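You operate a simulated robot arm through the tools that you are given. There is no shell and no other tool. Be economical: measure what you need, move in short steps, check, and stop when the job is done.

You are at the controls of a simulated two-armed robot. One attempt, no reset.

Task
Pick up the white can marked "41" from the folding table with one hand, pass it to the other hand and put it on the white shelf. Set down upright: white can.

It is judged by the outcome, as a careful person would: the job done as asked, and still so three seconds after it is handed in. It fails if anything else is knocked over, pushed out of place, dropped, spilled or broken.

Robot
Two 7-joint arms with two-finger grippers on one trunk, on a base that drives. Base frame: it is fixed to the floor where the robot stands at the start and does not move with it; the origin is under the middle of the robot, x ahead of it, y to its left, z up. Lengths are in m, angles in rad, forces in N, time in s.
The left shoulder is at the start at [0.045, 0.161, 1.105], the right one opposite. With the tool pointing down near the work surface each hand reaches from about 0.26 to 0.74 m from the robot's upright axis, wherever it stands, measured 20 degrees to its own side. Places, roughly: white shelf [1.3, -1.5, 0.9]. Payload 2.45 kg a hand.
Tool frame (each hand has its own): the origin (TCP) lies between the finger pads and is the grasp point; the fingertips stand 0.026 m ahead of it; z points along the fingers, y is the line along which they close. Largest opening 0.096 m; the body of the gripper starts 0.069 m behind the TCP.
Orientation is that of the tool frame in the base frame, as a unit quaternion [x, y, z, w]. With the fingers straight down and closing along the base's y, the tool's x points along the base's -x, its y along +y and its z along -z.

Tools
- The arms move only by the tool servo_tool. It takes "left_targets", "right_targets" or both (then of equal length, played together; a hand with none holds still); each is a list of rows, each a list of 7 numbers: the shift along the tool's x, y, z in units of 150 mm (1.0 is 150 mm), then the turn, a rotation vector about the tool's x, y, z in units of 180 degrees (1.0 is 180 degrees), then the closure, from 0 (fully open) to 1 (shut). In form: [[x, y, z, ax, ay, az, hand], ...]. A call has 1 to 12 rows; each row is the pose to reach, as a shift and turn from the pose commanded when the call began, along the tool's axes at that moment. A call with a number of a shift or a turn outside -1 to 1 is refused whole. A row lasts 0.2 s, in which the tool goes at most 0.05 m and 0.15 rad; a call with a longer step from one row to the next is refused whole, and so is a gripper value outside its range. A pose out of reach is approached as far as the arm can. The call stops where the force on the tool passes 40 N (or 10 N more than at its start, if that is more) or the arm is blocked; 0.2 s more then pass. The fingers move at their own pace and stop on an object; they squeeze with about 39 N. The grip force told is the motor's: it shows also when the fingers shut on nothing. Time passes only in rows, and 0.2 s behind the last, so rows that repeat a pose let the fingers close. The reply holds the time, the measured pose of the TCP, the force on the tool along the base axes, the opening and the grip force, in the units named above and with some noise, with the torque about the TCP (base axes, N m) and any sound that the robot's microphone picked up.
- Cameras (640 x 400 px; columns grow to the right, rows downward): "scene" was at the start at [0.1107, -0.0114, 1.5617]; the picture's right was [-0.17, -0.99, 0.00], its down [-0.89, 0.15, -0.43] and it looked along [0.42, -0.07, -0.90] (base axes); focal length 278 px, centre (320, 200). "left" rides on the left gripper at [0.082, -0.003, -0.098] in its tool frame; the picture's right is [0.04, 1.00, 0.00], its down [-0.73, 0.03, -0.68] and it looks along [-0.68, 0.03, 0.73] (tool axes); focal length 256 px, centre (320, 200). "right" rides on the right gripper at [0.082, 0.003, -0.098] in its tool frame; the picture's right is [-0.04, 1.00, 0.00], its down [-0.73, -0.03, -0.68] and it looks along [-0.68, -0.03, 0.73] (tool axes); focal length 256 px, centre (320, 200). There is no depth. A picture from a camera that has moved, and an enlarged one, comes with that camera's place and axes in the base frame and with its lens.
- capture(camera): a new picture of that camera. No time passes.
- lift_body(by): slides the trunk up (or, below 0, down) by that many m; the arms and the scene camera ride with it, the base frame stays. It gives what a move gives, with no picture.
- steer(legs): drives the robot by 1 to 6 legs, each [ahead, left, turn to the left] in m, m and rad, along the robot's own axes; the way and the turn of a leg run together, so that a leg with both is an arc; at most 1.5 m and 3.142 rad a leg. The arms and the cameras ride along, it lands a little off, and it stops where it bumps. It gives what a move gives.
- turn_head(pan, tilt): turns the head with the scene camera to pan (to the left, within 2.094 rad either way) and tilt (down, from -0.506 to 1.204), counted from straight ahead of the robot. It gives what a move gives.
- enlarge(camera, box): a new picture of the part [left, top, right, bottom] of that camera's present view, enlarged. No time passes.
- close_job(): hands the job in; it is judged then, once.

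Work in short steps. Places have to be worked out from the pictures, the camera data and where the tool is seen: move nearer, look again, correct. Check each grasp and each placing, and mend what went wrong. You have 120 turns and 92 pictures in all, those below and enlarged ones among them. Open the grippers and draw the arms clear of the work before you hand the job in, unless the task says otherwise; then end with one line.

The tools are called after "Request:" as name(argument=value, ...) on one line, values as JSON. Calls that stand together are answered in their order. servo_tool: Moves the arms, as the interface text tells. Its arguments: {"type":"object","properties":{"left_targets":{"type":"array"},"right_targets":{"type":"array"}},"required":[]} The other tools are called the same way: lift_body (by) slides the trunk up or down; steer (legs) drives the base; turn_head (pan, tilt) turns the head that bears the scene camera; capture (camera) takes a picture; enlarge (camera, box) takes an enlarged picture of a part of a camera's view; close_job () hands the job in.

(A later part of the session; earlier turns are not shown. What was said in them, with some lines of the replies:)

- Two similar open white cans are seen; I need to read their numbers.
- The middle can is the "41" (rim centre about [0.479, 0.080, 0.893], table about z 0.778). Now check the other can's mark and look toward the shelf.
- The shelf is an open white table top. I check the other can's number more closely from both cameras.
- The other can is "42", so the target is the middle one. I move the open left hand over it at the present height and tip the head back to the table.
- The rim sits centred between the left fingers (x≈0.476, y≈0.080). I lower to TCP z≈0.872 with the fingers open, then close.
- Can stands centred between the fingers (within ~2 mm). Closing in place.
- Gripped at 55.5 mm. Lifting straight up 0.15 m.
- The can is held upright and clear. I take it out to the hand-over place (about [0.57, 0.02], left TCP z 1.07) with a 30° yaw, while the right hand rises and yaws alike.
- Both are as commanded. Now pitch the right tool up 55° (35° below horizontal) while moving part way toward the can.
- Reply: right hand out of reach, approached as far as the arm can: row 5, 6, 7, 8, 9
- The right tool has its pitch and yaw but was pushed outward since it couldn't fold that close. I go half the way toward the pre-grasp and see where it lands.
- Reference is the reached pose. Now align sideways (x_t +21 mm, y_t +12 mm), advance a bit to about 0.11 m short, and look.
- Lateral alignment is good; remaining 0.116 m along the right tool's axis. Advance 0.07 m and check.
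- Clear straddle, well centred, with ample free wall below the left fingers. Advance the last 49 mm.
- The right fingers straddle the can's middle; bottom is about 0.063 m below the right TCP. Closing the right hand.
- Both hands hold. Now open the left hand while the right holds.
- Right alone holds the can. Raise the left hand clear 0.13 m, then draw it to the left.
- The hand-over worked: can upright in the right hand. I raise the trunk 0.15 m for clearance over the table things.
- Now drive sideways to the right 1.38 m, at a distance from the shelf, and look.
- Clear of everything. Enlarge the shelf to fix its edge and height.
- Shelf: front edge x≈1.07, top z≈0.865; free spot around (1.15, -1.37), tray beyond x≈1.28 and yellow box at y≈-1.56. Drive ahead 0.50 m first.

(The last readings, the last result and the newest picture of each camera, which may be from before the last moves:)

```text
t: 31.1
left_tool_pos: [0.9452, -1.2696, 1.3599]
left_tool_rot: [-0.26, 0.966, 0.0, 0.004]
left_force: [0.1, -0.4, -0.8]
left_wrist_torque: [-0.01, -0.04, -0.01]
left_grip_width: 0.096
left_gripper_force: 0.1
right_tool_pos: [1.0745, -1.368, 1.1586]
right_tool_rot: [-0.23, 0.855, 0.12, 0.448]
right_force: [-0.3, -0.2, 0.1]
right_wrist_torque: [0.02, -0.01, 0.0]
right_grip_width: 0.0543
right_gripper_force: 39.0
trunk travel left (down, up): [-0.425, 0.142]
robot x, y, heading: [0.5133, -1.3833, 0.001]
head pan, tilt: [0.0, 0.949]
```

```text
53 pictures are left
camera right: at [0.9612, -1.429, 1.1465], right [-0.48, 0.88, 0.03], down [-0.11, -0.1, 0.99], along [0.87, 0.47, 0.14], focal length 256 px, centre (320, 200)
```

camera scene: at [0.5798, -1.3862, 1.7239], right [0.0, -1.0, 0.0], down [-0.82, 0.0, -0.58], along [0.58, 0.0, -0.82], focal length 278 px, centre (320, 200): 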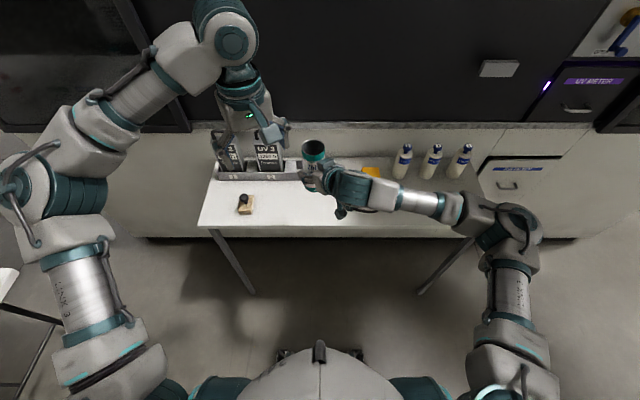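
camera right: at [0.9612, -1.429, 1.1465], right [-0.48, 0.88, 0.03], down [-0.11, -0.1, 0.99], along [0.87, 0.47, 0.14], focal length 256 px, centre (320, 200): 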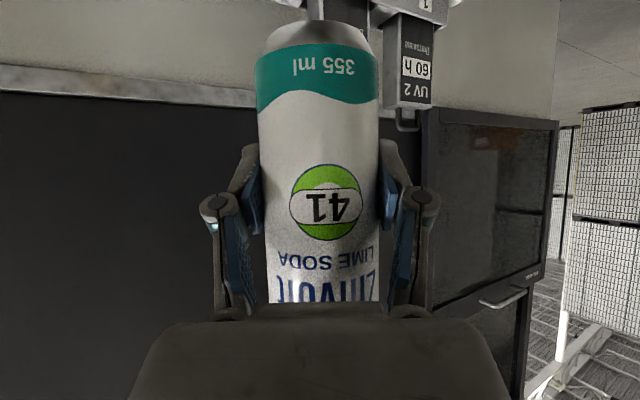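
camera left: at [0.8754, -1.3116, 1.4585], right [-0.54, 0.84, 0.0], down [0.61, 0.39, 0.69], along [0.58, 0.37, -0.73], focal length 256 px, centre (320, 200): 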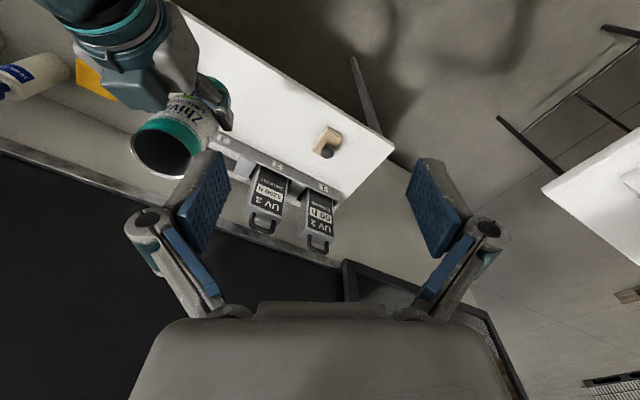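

Shelf top re-measured at z≈0.867, front edge x≈1.075. Drive another 0.08 m so the can goes to x≈1.155, then lower the trunk 0.19 m (can bottom ≈ 0.905).

Request:
steer(legs=[[0.08, 0, 0]])

Request:
lift_body(by=-0.17)

Request:
capture(camera="scene")

Request:
capture(camera="right")

Request:
capture(camera="left")

```text
t: 32.1
left_tool_pos: [1.0183, -1.2714, 1.3637]
left_tool_rot: [-0.258, 0.966, 0.001, 0.007]
left_force: [0.6, 0.9, 1.1]
left_wrist_torque: [-0.01, -0.02, -0.01]
left_grip_width: 0.0961
left_gripper_force: 0.1
right_tool_pos: [1.1474, -1.3713, 1.1602]
right_tool_rot: [-0.229, 0.854, 0.119, 0.452]
right_force: [-0.3, 0.9, 0.5]
right_wrist_torque: [0.01, -0.02, 0.02]
right_grip_width: 0.0543
right_gripper_force: 39.4
trunk travel left (down, up): [-0.425, 0.142]
robot x, y, heading: [0.5904, -1.3855, 0.002]
head pan, tilt: [0.0, 0.949]
```

```text
t: 34.1
left_tool_pos: [1.0215, -1.2674, 1.1922]
left_tool_rot: [-0.258, 0.966, -0.001, 0.005]
left_force: [0.0, -0.5, 0.6]
left_wrist_torque: [-0.03, -0.01, 0.01]
left_grip_width: 0.0961
left_gripper_force: 0.0
right_tool_pos: [1.15, -1.3671, 0.9893]
right_tool_rot: [-0.231, 0.854, 0.119, 0.451]
right_force: [0.5, -0.3, -0.3]
right_wrist_torque: [-0.01, 0.01, 0.04]
right_grip_width: 0.0542
right_gripper_force: 39.4
trunk travel left (down, up): [-0.255, 0.312]
robot x, y, heading: [0.5924, -1.3869, 0.001]
head pan, tilt: [0.0, 0.949]
```

```text
52 pictures are left
camera scene: at [0.7268, -1.3856, 1.5528], right [0.0, -1.0, 0.0], down [-0.82, 0.0, -0.58], along [0.58, 0.0, -0.82], focal length 278 px, centre (320, 200)
```

scene: 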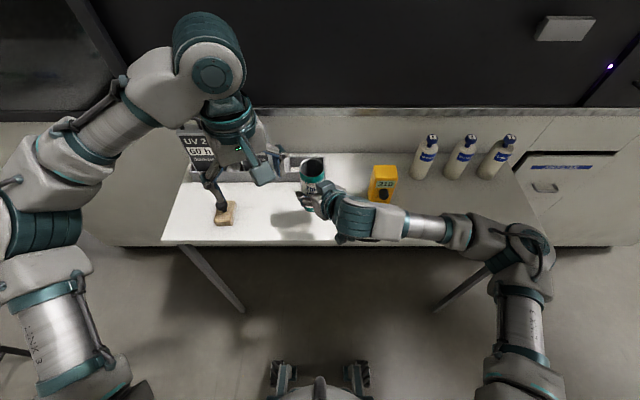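

```text
51 pictures are left
camera right: at [1.0377, -1.4279, 0.9787], right [-0.48, 0.88, 0.03], down [-0.11, -0.09, 0.99], along [0.87, 0.47, 0.14], focal length 256 px, centre (320, 200)
```

right: 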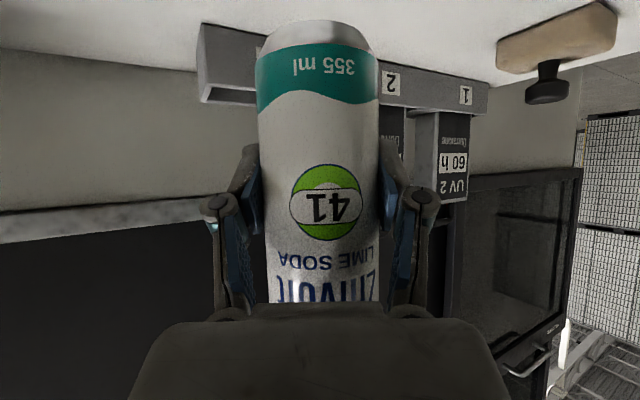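

```text
50 pictures are left
camera left: at [0.9505, -1.3095, 1.2901], right [-0.53, 0.85, -0.01], down [0.61, 0.39, 0.69], along [0.58, 0.36, -0.73], focal length 256 px, centre (320, 200)
```

left: 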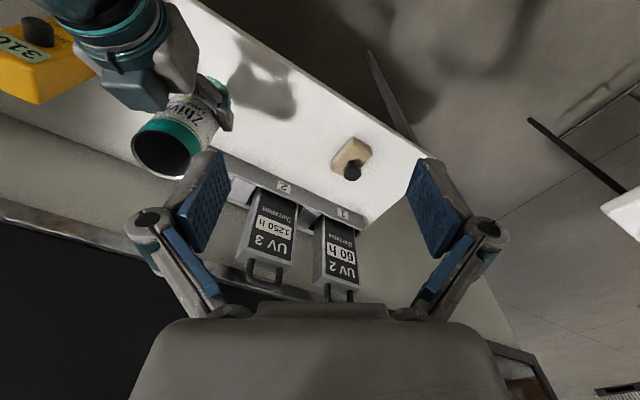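

Can hangs over free shelf, about 0.06 m above it. Lower 0.04 m with the right arm (force-watched), then look.

Request:
servo_tool(right_targets=[[0.055, 0, 0.038, 0, 0, 0, 1], [0.11, 0, 0.075, 0, 0, 0, 1], [0.165, 0, 0.113, 0, 0, 0, 1], [0.22, 0, 0.151, 0, 0, 0, 1], [0.22, 0, 0.151, 0, 0, 0, 1]])

Request:
enlarge(camera="scene", box=[220, 130, 440, 260])

Request:
capture(camera="right")

```text
t: 35.3
left_tool_pos: [1.022, -1.2667, 1.1913]
left_tool_rot: [-0.258, 0.966, 0.0, 0.006]
left_force: [0.6, 0.0, 0.6]
left_wrist_torque: [0.01, 0.0, 0.01]
left_grip_width: 0.0962
left_gripper_force: 0.1
right_tool_pos: [1.1498, -1.3665, 0.9483]
right_tool_rot: [-0.23, 0.855, 0.119, 0.45]
right_force: [0.6, -0.5, -0.4]
right_wrist_torque: [0.03, -0.03, 0.03]
right_grip_width: 0.0542
right_gripper_force: 39.3
trunk travel left (down, up): [-0.255, 0.312]
robot x, y, heading: [0.5916, -1.383, -0.002]
head pan, tilt: [0.0, 0.949]
```

```text
2.91 times, centred on (330, 195) of scene
camera zoom: at [0.727, -1.3852, 1.5526], right [0.0, -1.0, 0.0], down [-0.82, 0.0, -0.58], along [0.58, 0.0, -0.82], focal length 807 px, centre (291, 214)
```

zoom: 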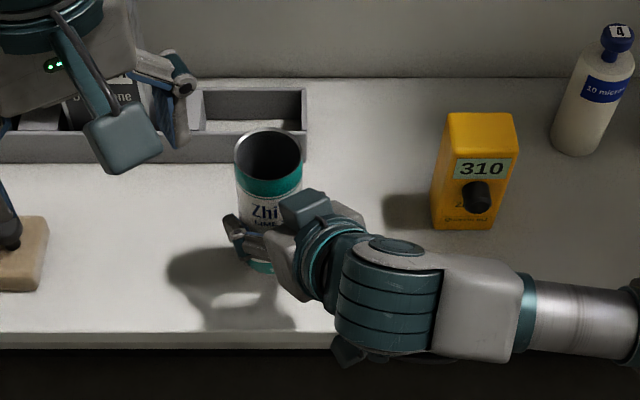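

```text
48 pictures are left
camera right: at [1.0376, -1.4273, 0.9377], right [-0.48, 0.88, 0.03], down [-0.11, -0.09, 0.99], along [0.87, 0.47, 0.14], focal length 256 px, centre (320, 200)
```

right: 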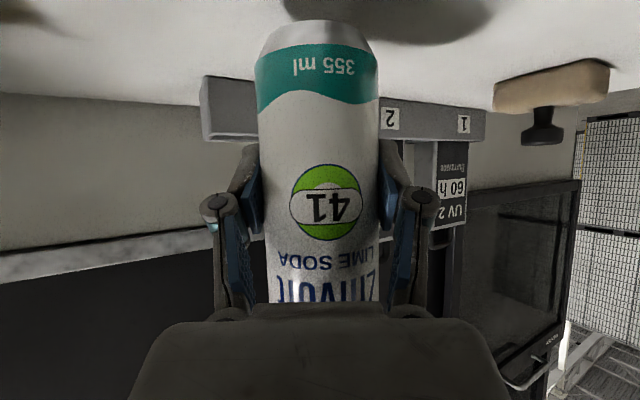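

Clear below, still some gap. Lower 12 mm more in fine steps watching force.

Request:
servo_tool(right_targets=[[0.0165, 0, 0.0113, 0, 0, 0, 1], [0.033, 0, 0.0226, 0, 0, 0, 1], [0.0495, 0, 0.034, 0, 0, 0, 1], [0.066, 0, 0.0452, 0, 0, 0, 1], [0.066, 0, 0.0452, 0, 0, 0, 1]])

Request:
capture(camera="right")

```text
t: 36.5
left_tool_pos: [1.0213, -1.2668, 1.1918]
left_tool_rot: [-0.258, 0.966, 0.0, 0.006]
left_force: [0.1, 0.4, -0.7]
left_wrist_torque: [0.02, 0.03, -0.01]
left_grip_width: 0.0959
left_gripper_force: 0.0
right_tool_pos: [1.1498, -1.3675, 0.9359]
right_tool_rot: [-0.23, 0.854, 0.118, 0.451]
right_force: [0.8, 0.4, 0.9]
right_wrist_torque: [0.01, 0.01, 0.0]
right_grip_width: 0.0542
right_gripper_force: 39.3
trunk travel left (down, up): [-0.255, 0.312]
robot x, y, heading: [0.5909, -1.3865, -0.002]
head pan, tilt: [0.0, 0.949]
```

```text
47 pictures are left
camera right: at [1.0379, -1.4276, 0.9255], right [-0.48, 0.88, 0.03], down [-0.11, -0.09, 0.99], along [0.87, 0.47, 0.14], focal length 256 px, centre (320, 200)
```

right: 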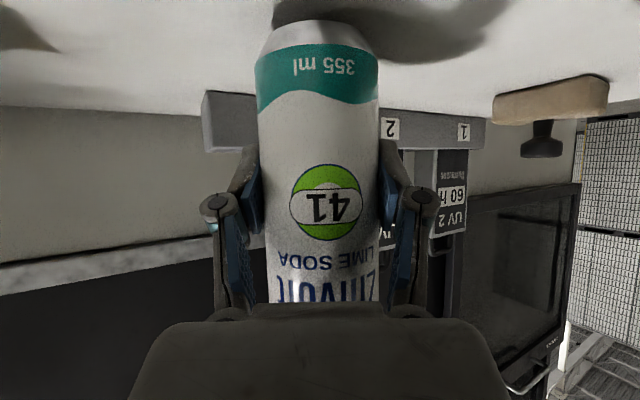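

No contact yet, the shadow meets the can's base nearly. Lower 5 mm more.

Request:
servo_tool(right_targets=[[0.0092, 0, 0.0063, 0, 0, 0, 1], [0.0183, 0, 0.0126, 0, 0, 0, 1], [0.0275, 0, 0.0188, 0, 0, 0, 1], [0.0275, 0, 0.0188, 0, 0, 0, 1]])

```text
t: 37.5
left_tool_pos: [1.0227, -1.2684, 1.1934]
left_tool_rot: [-0.258, 0.966, -0.001, 0.006]
left_force: [0.5, 0.4, 0.5]
left_wrist_torque: [-0.02, -0.01, -0.04]
left_grip_width: 0.0959
left_gripper_force: 0.1
right_tool_pos: [1.1517, -1.3671, 0.9322]
right_tool_rot: [-0.229, 0.855, 0.118, 0.451]
right_force: [-0.1, -0.6, -0.2]
right_wrist_torque: [0.01, -0.03, 0.05]
right_grip_width: 0.0544
right_gripper_force: 39.0
trunk travel left (down, up): [-0.255, 0.312]
robot x, y, heading: [0.5908, -1.3884, -0.001]
head pan, tilt: [0.0, 0.949]
```

Request:
servo_tool(right_targets=[[0.0092, 0, 0.0063, 0, 0, 0, 1], [0.0183, 0, 0.0126, 0, 0, 0, 1], [0.0275, 0, 0.0188, 0, 0, 0, 1], [0.0275, 0, 0.0188, 0, 0, 0, 1]])

Request:
enlarge(camera="right", box=[220, 0, 420, 125])

```text
t: 38.5
left_tool_pos: [1.0218, -1.2669, 1.1916]
left_tool_rot: [-0.257, 0.966, -0.001, 0.006]
left_force: [0.7, 0.4, -0.6]
left_wrist_torque: [-0.05, -0.02, 0.0]
left_grip_width: 0.0961
left_gripper_force: 0.1
right_tool_pos: [1.1502, -1.3683, 0.9272]
right_tool_rot: [-0.23, 0.854, 0.118, 0.45]
right_force: [-0.2, -0.6, 0.4]
right_wrist_torque: [0.0, 0.01, -0.03]
right_grip_width: 0.0542
right_gripper_force: 38.8
trunk travel left (down, up): [-0.255, 0.312]
robot x, y, heading: [0.5925, -1.3826, 0.003]
head pan, tilt: [0.0, 0.949]
```

```text
3.20 times, centred on (320, 62) of right
camera zoom: at [1.0383, -1.4275, 0.9161], right [-0.48, 0.88, 0.03], down [-0.11, -0.09, 0.99], along [0.87, 0.47, 0.14], focal length 819 px, centre (320, 640)
```

zoom: 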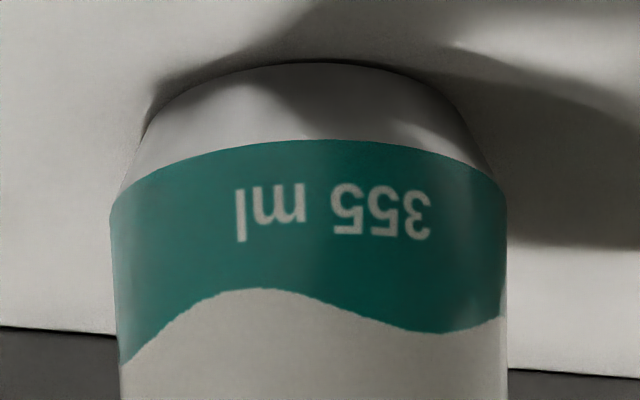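

Still no contact force, but the shadow is almost at the base. Another 5 mm in fine steps.

Request:
servo_tool(right_targets=[[0.0092, 0, 0.0063, 0, 0, 0, 1], [0.0183, 0, 0.0126, 0, 0, 0, 1], [0.0275, 0, 0.0188, 0, 0, 0, 1], [0.0275, 0, 0.0188, 0, 0, 0, 1]])

Request:
enlarge(camera="right", box=[220, 0, 420, 125])

```text
t: 39.5
left_tool_pos: [1.0203, -1.2658, 1.1921]
left_tool_rot: [-0.258, 0.966, -0.001, 0.006]
left_force: [0.2, -0.6, -0.9]
left_wrist_torque: [0.03, 0.01, -0.04]
left_grip_width: 0.096
left_gripper_force: 0.2
right_tool_pos: [1.151, -1.3683, 0.9251]
right_tool_rot: [-0.23, 0.853, 0.119, 0.452]
right_force: [1.1, -0.4, 17.3]
right_wrist_torque: [-0.02, 0.09, 0.02]
right_grip_width: 0.0542
right_gripper_force: 39.5
trunk travel left (down, up): [-0.255, 0.312]
robot x, y, heading: [0.5936, -1.3841, -0.002]
head pan, tilt: [0.0, 0.949]
```

```text
3.20 times, centred on (320, 62) of right
camera zoom: at [1.0381, -1.4275, 0.9137], right [-0.48, 0.88, 0.03], down [-0.12, -0.1, 0.99], along [0.87, 0.47, 0.15], focal length 819 px, centre (320, 640)
```

zoom: 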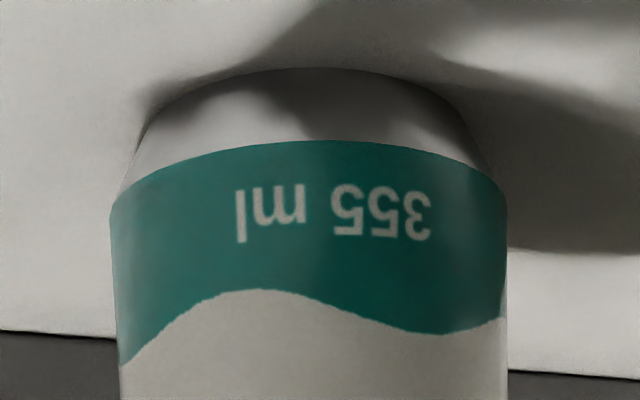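

Contact: 17 N upward. Ease up 1.5 mm, then open the right fingers gently.

Request:
servo_tool(right_targets=[[-0.008, 0, -0.0055, 0, 0, 0, 1], [-0.008, 0, -0.0055, 0, 0, 0, 0.42], [-0.008, 0, -0.0055, 0, 0, 0, 0.36], [-0.008, 0, -0.0055, 0, 0, 0, 0.28], [-0.008, 0, -0.0055, 0, 0, 0, 0.14], [-0.008, 0, -0.0055, 0, 0, 0, 0], [-0.008, 0, -0.0055, 0, 0, 0, 0]])

Request:
capture(camera="right")

Request:
enlarge(camera="scene", box=[220, 130, 440, 260])

```text
t: 41.1
left_tool_pos: [1.0221, -1.2667, 1.1909]
left_tool_rot: [-0.258, 0.966, 0.0, 0.005]
left_force: [-1.0, -0.1, -0.1]
left_wrist_torque: [0.01, 0.04, 0.01]
left_grip_width: 0.096
left_gripper_force: 0.1
right_tool_pos: [1.1517, -1.3672, 0.9246]
right_tool_rot: [-0.23, 0.855, 0.118, 0.45]
right_force: [-0.3, 0.1, -0.4]
right_wrist_torque: [-0.01, 0.03, -0.01]
right_grip_width: 0.0959
right_gripper_force: 0.1
trunk travel left (down, up): [-0.255, 0.312]
robot x, y, heading: [0.5933, -1.3828, -0.003]
head pan, tilt: [0.0, 0.949]
```

```text
44 pictures are left
camera right: at [1.0385, -1.4276, 0.9133], right [-0.48, 0.88, 0.03], down [-0.11, -0.09, 0.99], along [0.87, 0.47, 0.14], focal length 256 px, centre (320, 200)
```

right: 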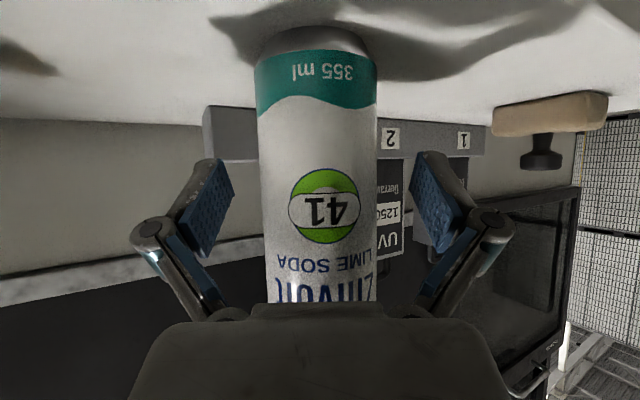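

```text
2.91 times, centred on (330, 195) of scene
camera zoom: at [0.7272, -1.3851, 1.5526], right [0.0, -1.0, 0.0], down [-0.82, 0.0, -0.58], along [0.58, 0.0, -0.82], focal length 807 px, centre (291, 214)
```

zoom: 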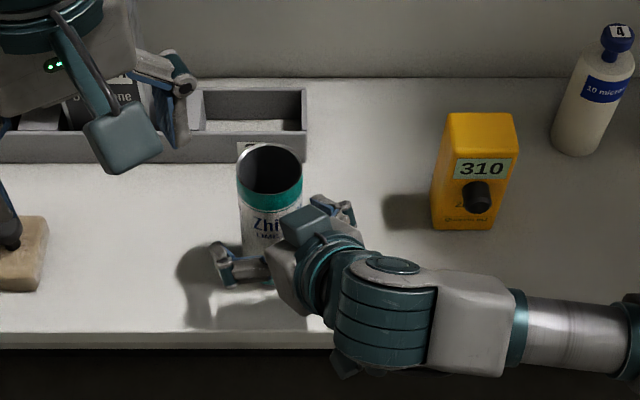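

The can stands upright, free of the fingers. Withdraw the right hand straight back along its axis.

Request:
servo_tool(right_targets=[[0, 0, -0.12, 0, 0, 0, 0], [0, 0, -0.28, 0, 0, 0, 0], [0, 0, -0.45, 0, 0, 0, 0], [0, 0, -0.62, 0, 0, 0, 0], [0, 0, -0.8, 0, 0, 0, 0], [0, 0, -0.8, 0, 0, 0, 0]])

Request:
capture(camera="scene")

```text
t: 42.5
left_tool_pos: [1.0219, -1.2668, 1.1917]
left_tool_rot: [-0.258, 0.966, 0.0, 0.005]
left_force: [-0.4, 0.8, -1.4]
left_wrist_torque: [0.02, -0.01, -0.01]
left_grip_width: 0.0963
left_gripper_force: 0.0
right_tool_pos: [1.0645, -1.417, 0.9906]
right_tool_rot: [-0.23, 0.854, 0.119, 0.45]
right_force: [0.3, 0.5, -0.2]
right_wrist_torque: [0.0, -0.02, 0.0]
right_grip_width: 0.0957
right_gripper_force: 0.1
trunk travel left (down, up): [-0.255, 0.312]
robot x, y, heading: [0.5892, -1.3856, 0.004]
head pan, tilt: [0.0, 0.949]
```

```text
42 pictures are left
camera scene: at [0.7272, -1.3858, 1.5525], right [0.0, -1.0, 0.0], down [-0.82, 0.0, -0.58], along [0.58, 0.0, -0.82], focal length 278 px, centre (320, 200)
```

scene: 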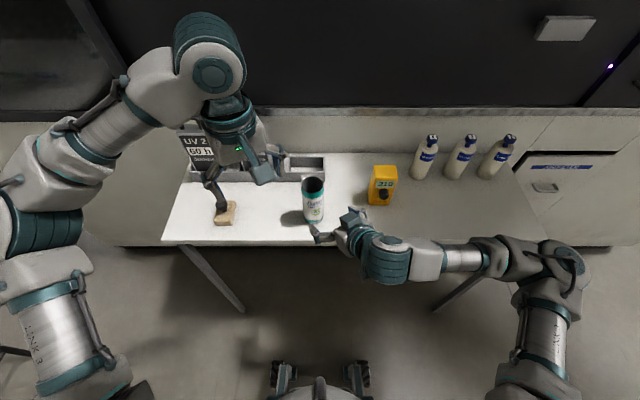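

Can stands on the shelf, hand out. I drive back 0.35 m so both arms are well clear, then check.

Request:
steer(legs=[[-0.35, 0, 0]])

Request:
enlarge(camera="scene", box=[160, 60, 540, 300])

```text
t: 44.7
left_tool_pos: [0.6707, -1.2673, 1.1918]
left_tool_rot: [-0.259, 0.966, -0.001, 0.005]
left_force: [-1.7, 0.6, 0.4]
left_wrist_torque: [0.03, -0.01, 0.03]
left_grip_width: 0.096
left_gripper_force: 0.2
right_tool_pos: [0.7133, -1.4161, 0.9912]
right_tool_rot: [-0.23, 0.855, 0.119, 0.45]
right_force: [0.0, -0.7, 0.2]
right_wrist_torque: [-0.04, 0.0, -0.01]
right_grip_width: 0.0964
right_gripper_force: 0.1
trunk travel left (down, up): [-0.255, 0.312]
robot x, y, heading: [0.2415, -1.3844, 0.005]
head pan, tilt: [0.0, 0.949]
```

```text
1.67 times, centred on (350, 180) of scene
camera zoom: at [0.3772, -1.3862, 1.5525], right [0.0, -1.0, 0.0], down [-0.82, 0.0, -0.58], along [0.58, 0.0, -0.82], focal length 462 px, centre (270, 233)
```

zoom: 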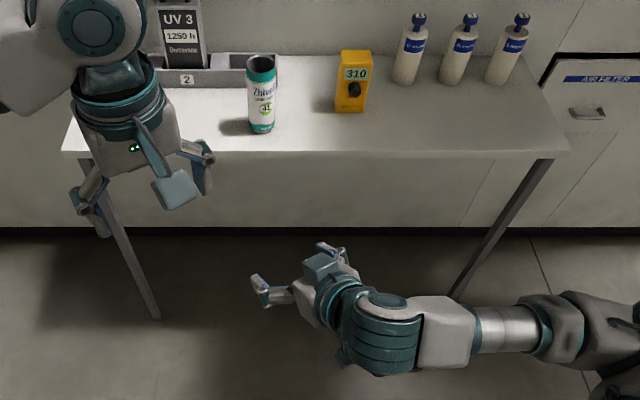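

The can stands upright on the shelf, all else is in place, and both grippers are open and clear. Handing in.

Request:
close_job()

```text
The job is handed in.
```

I picked up the white can "41" with the left hand, passed it to the right hand and set it upright on the white shelf, with nothing else disturbed in the views I took.
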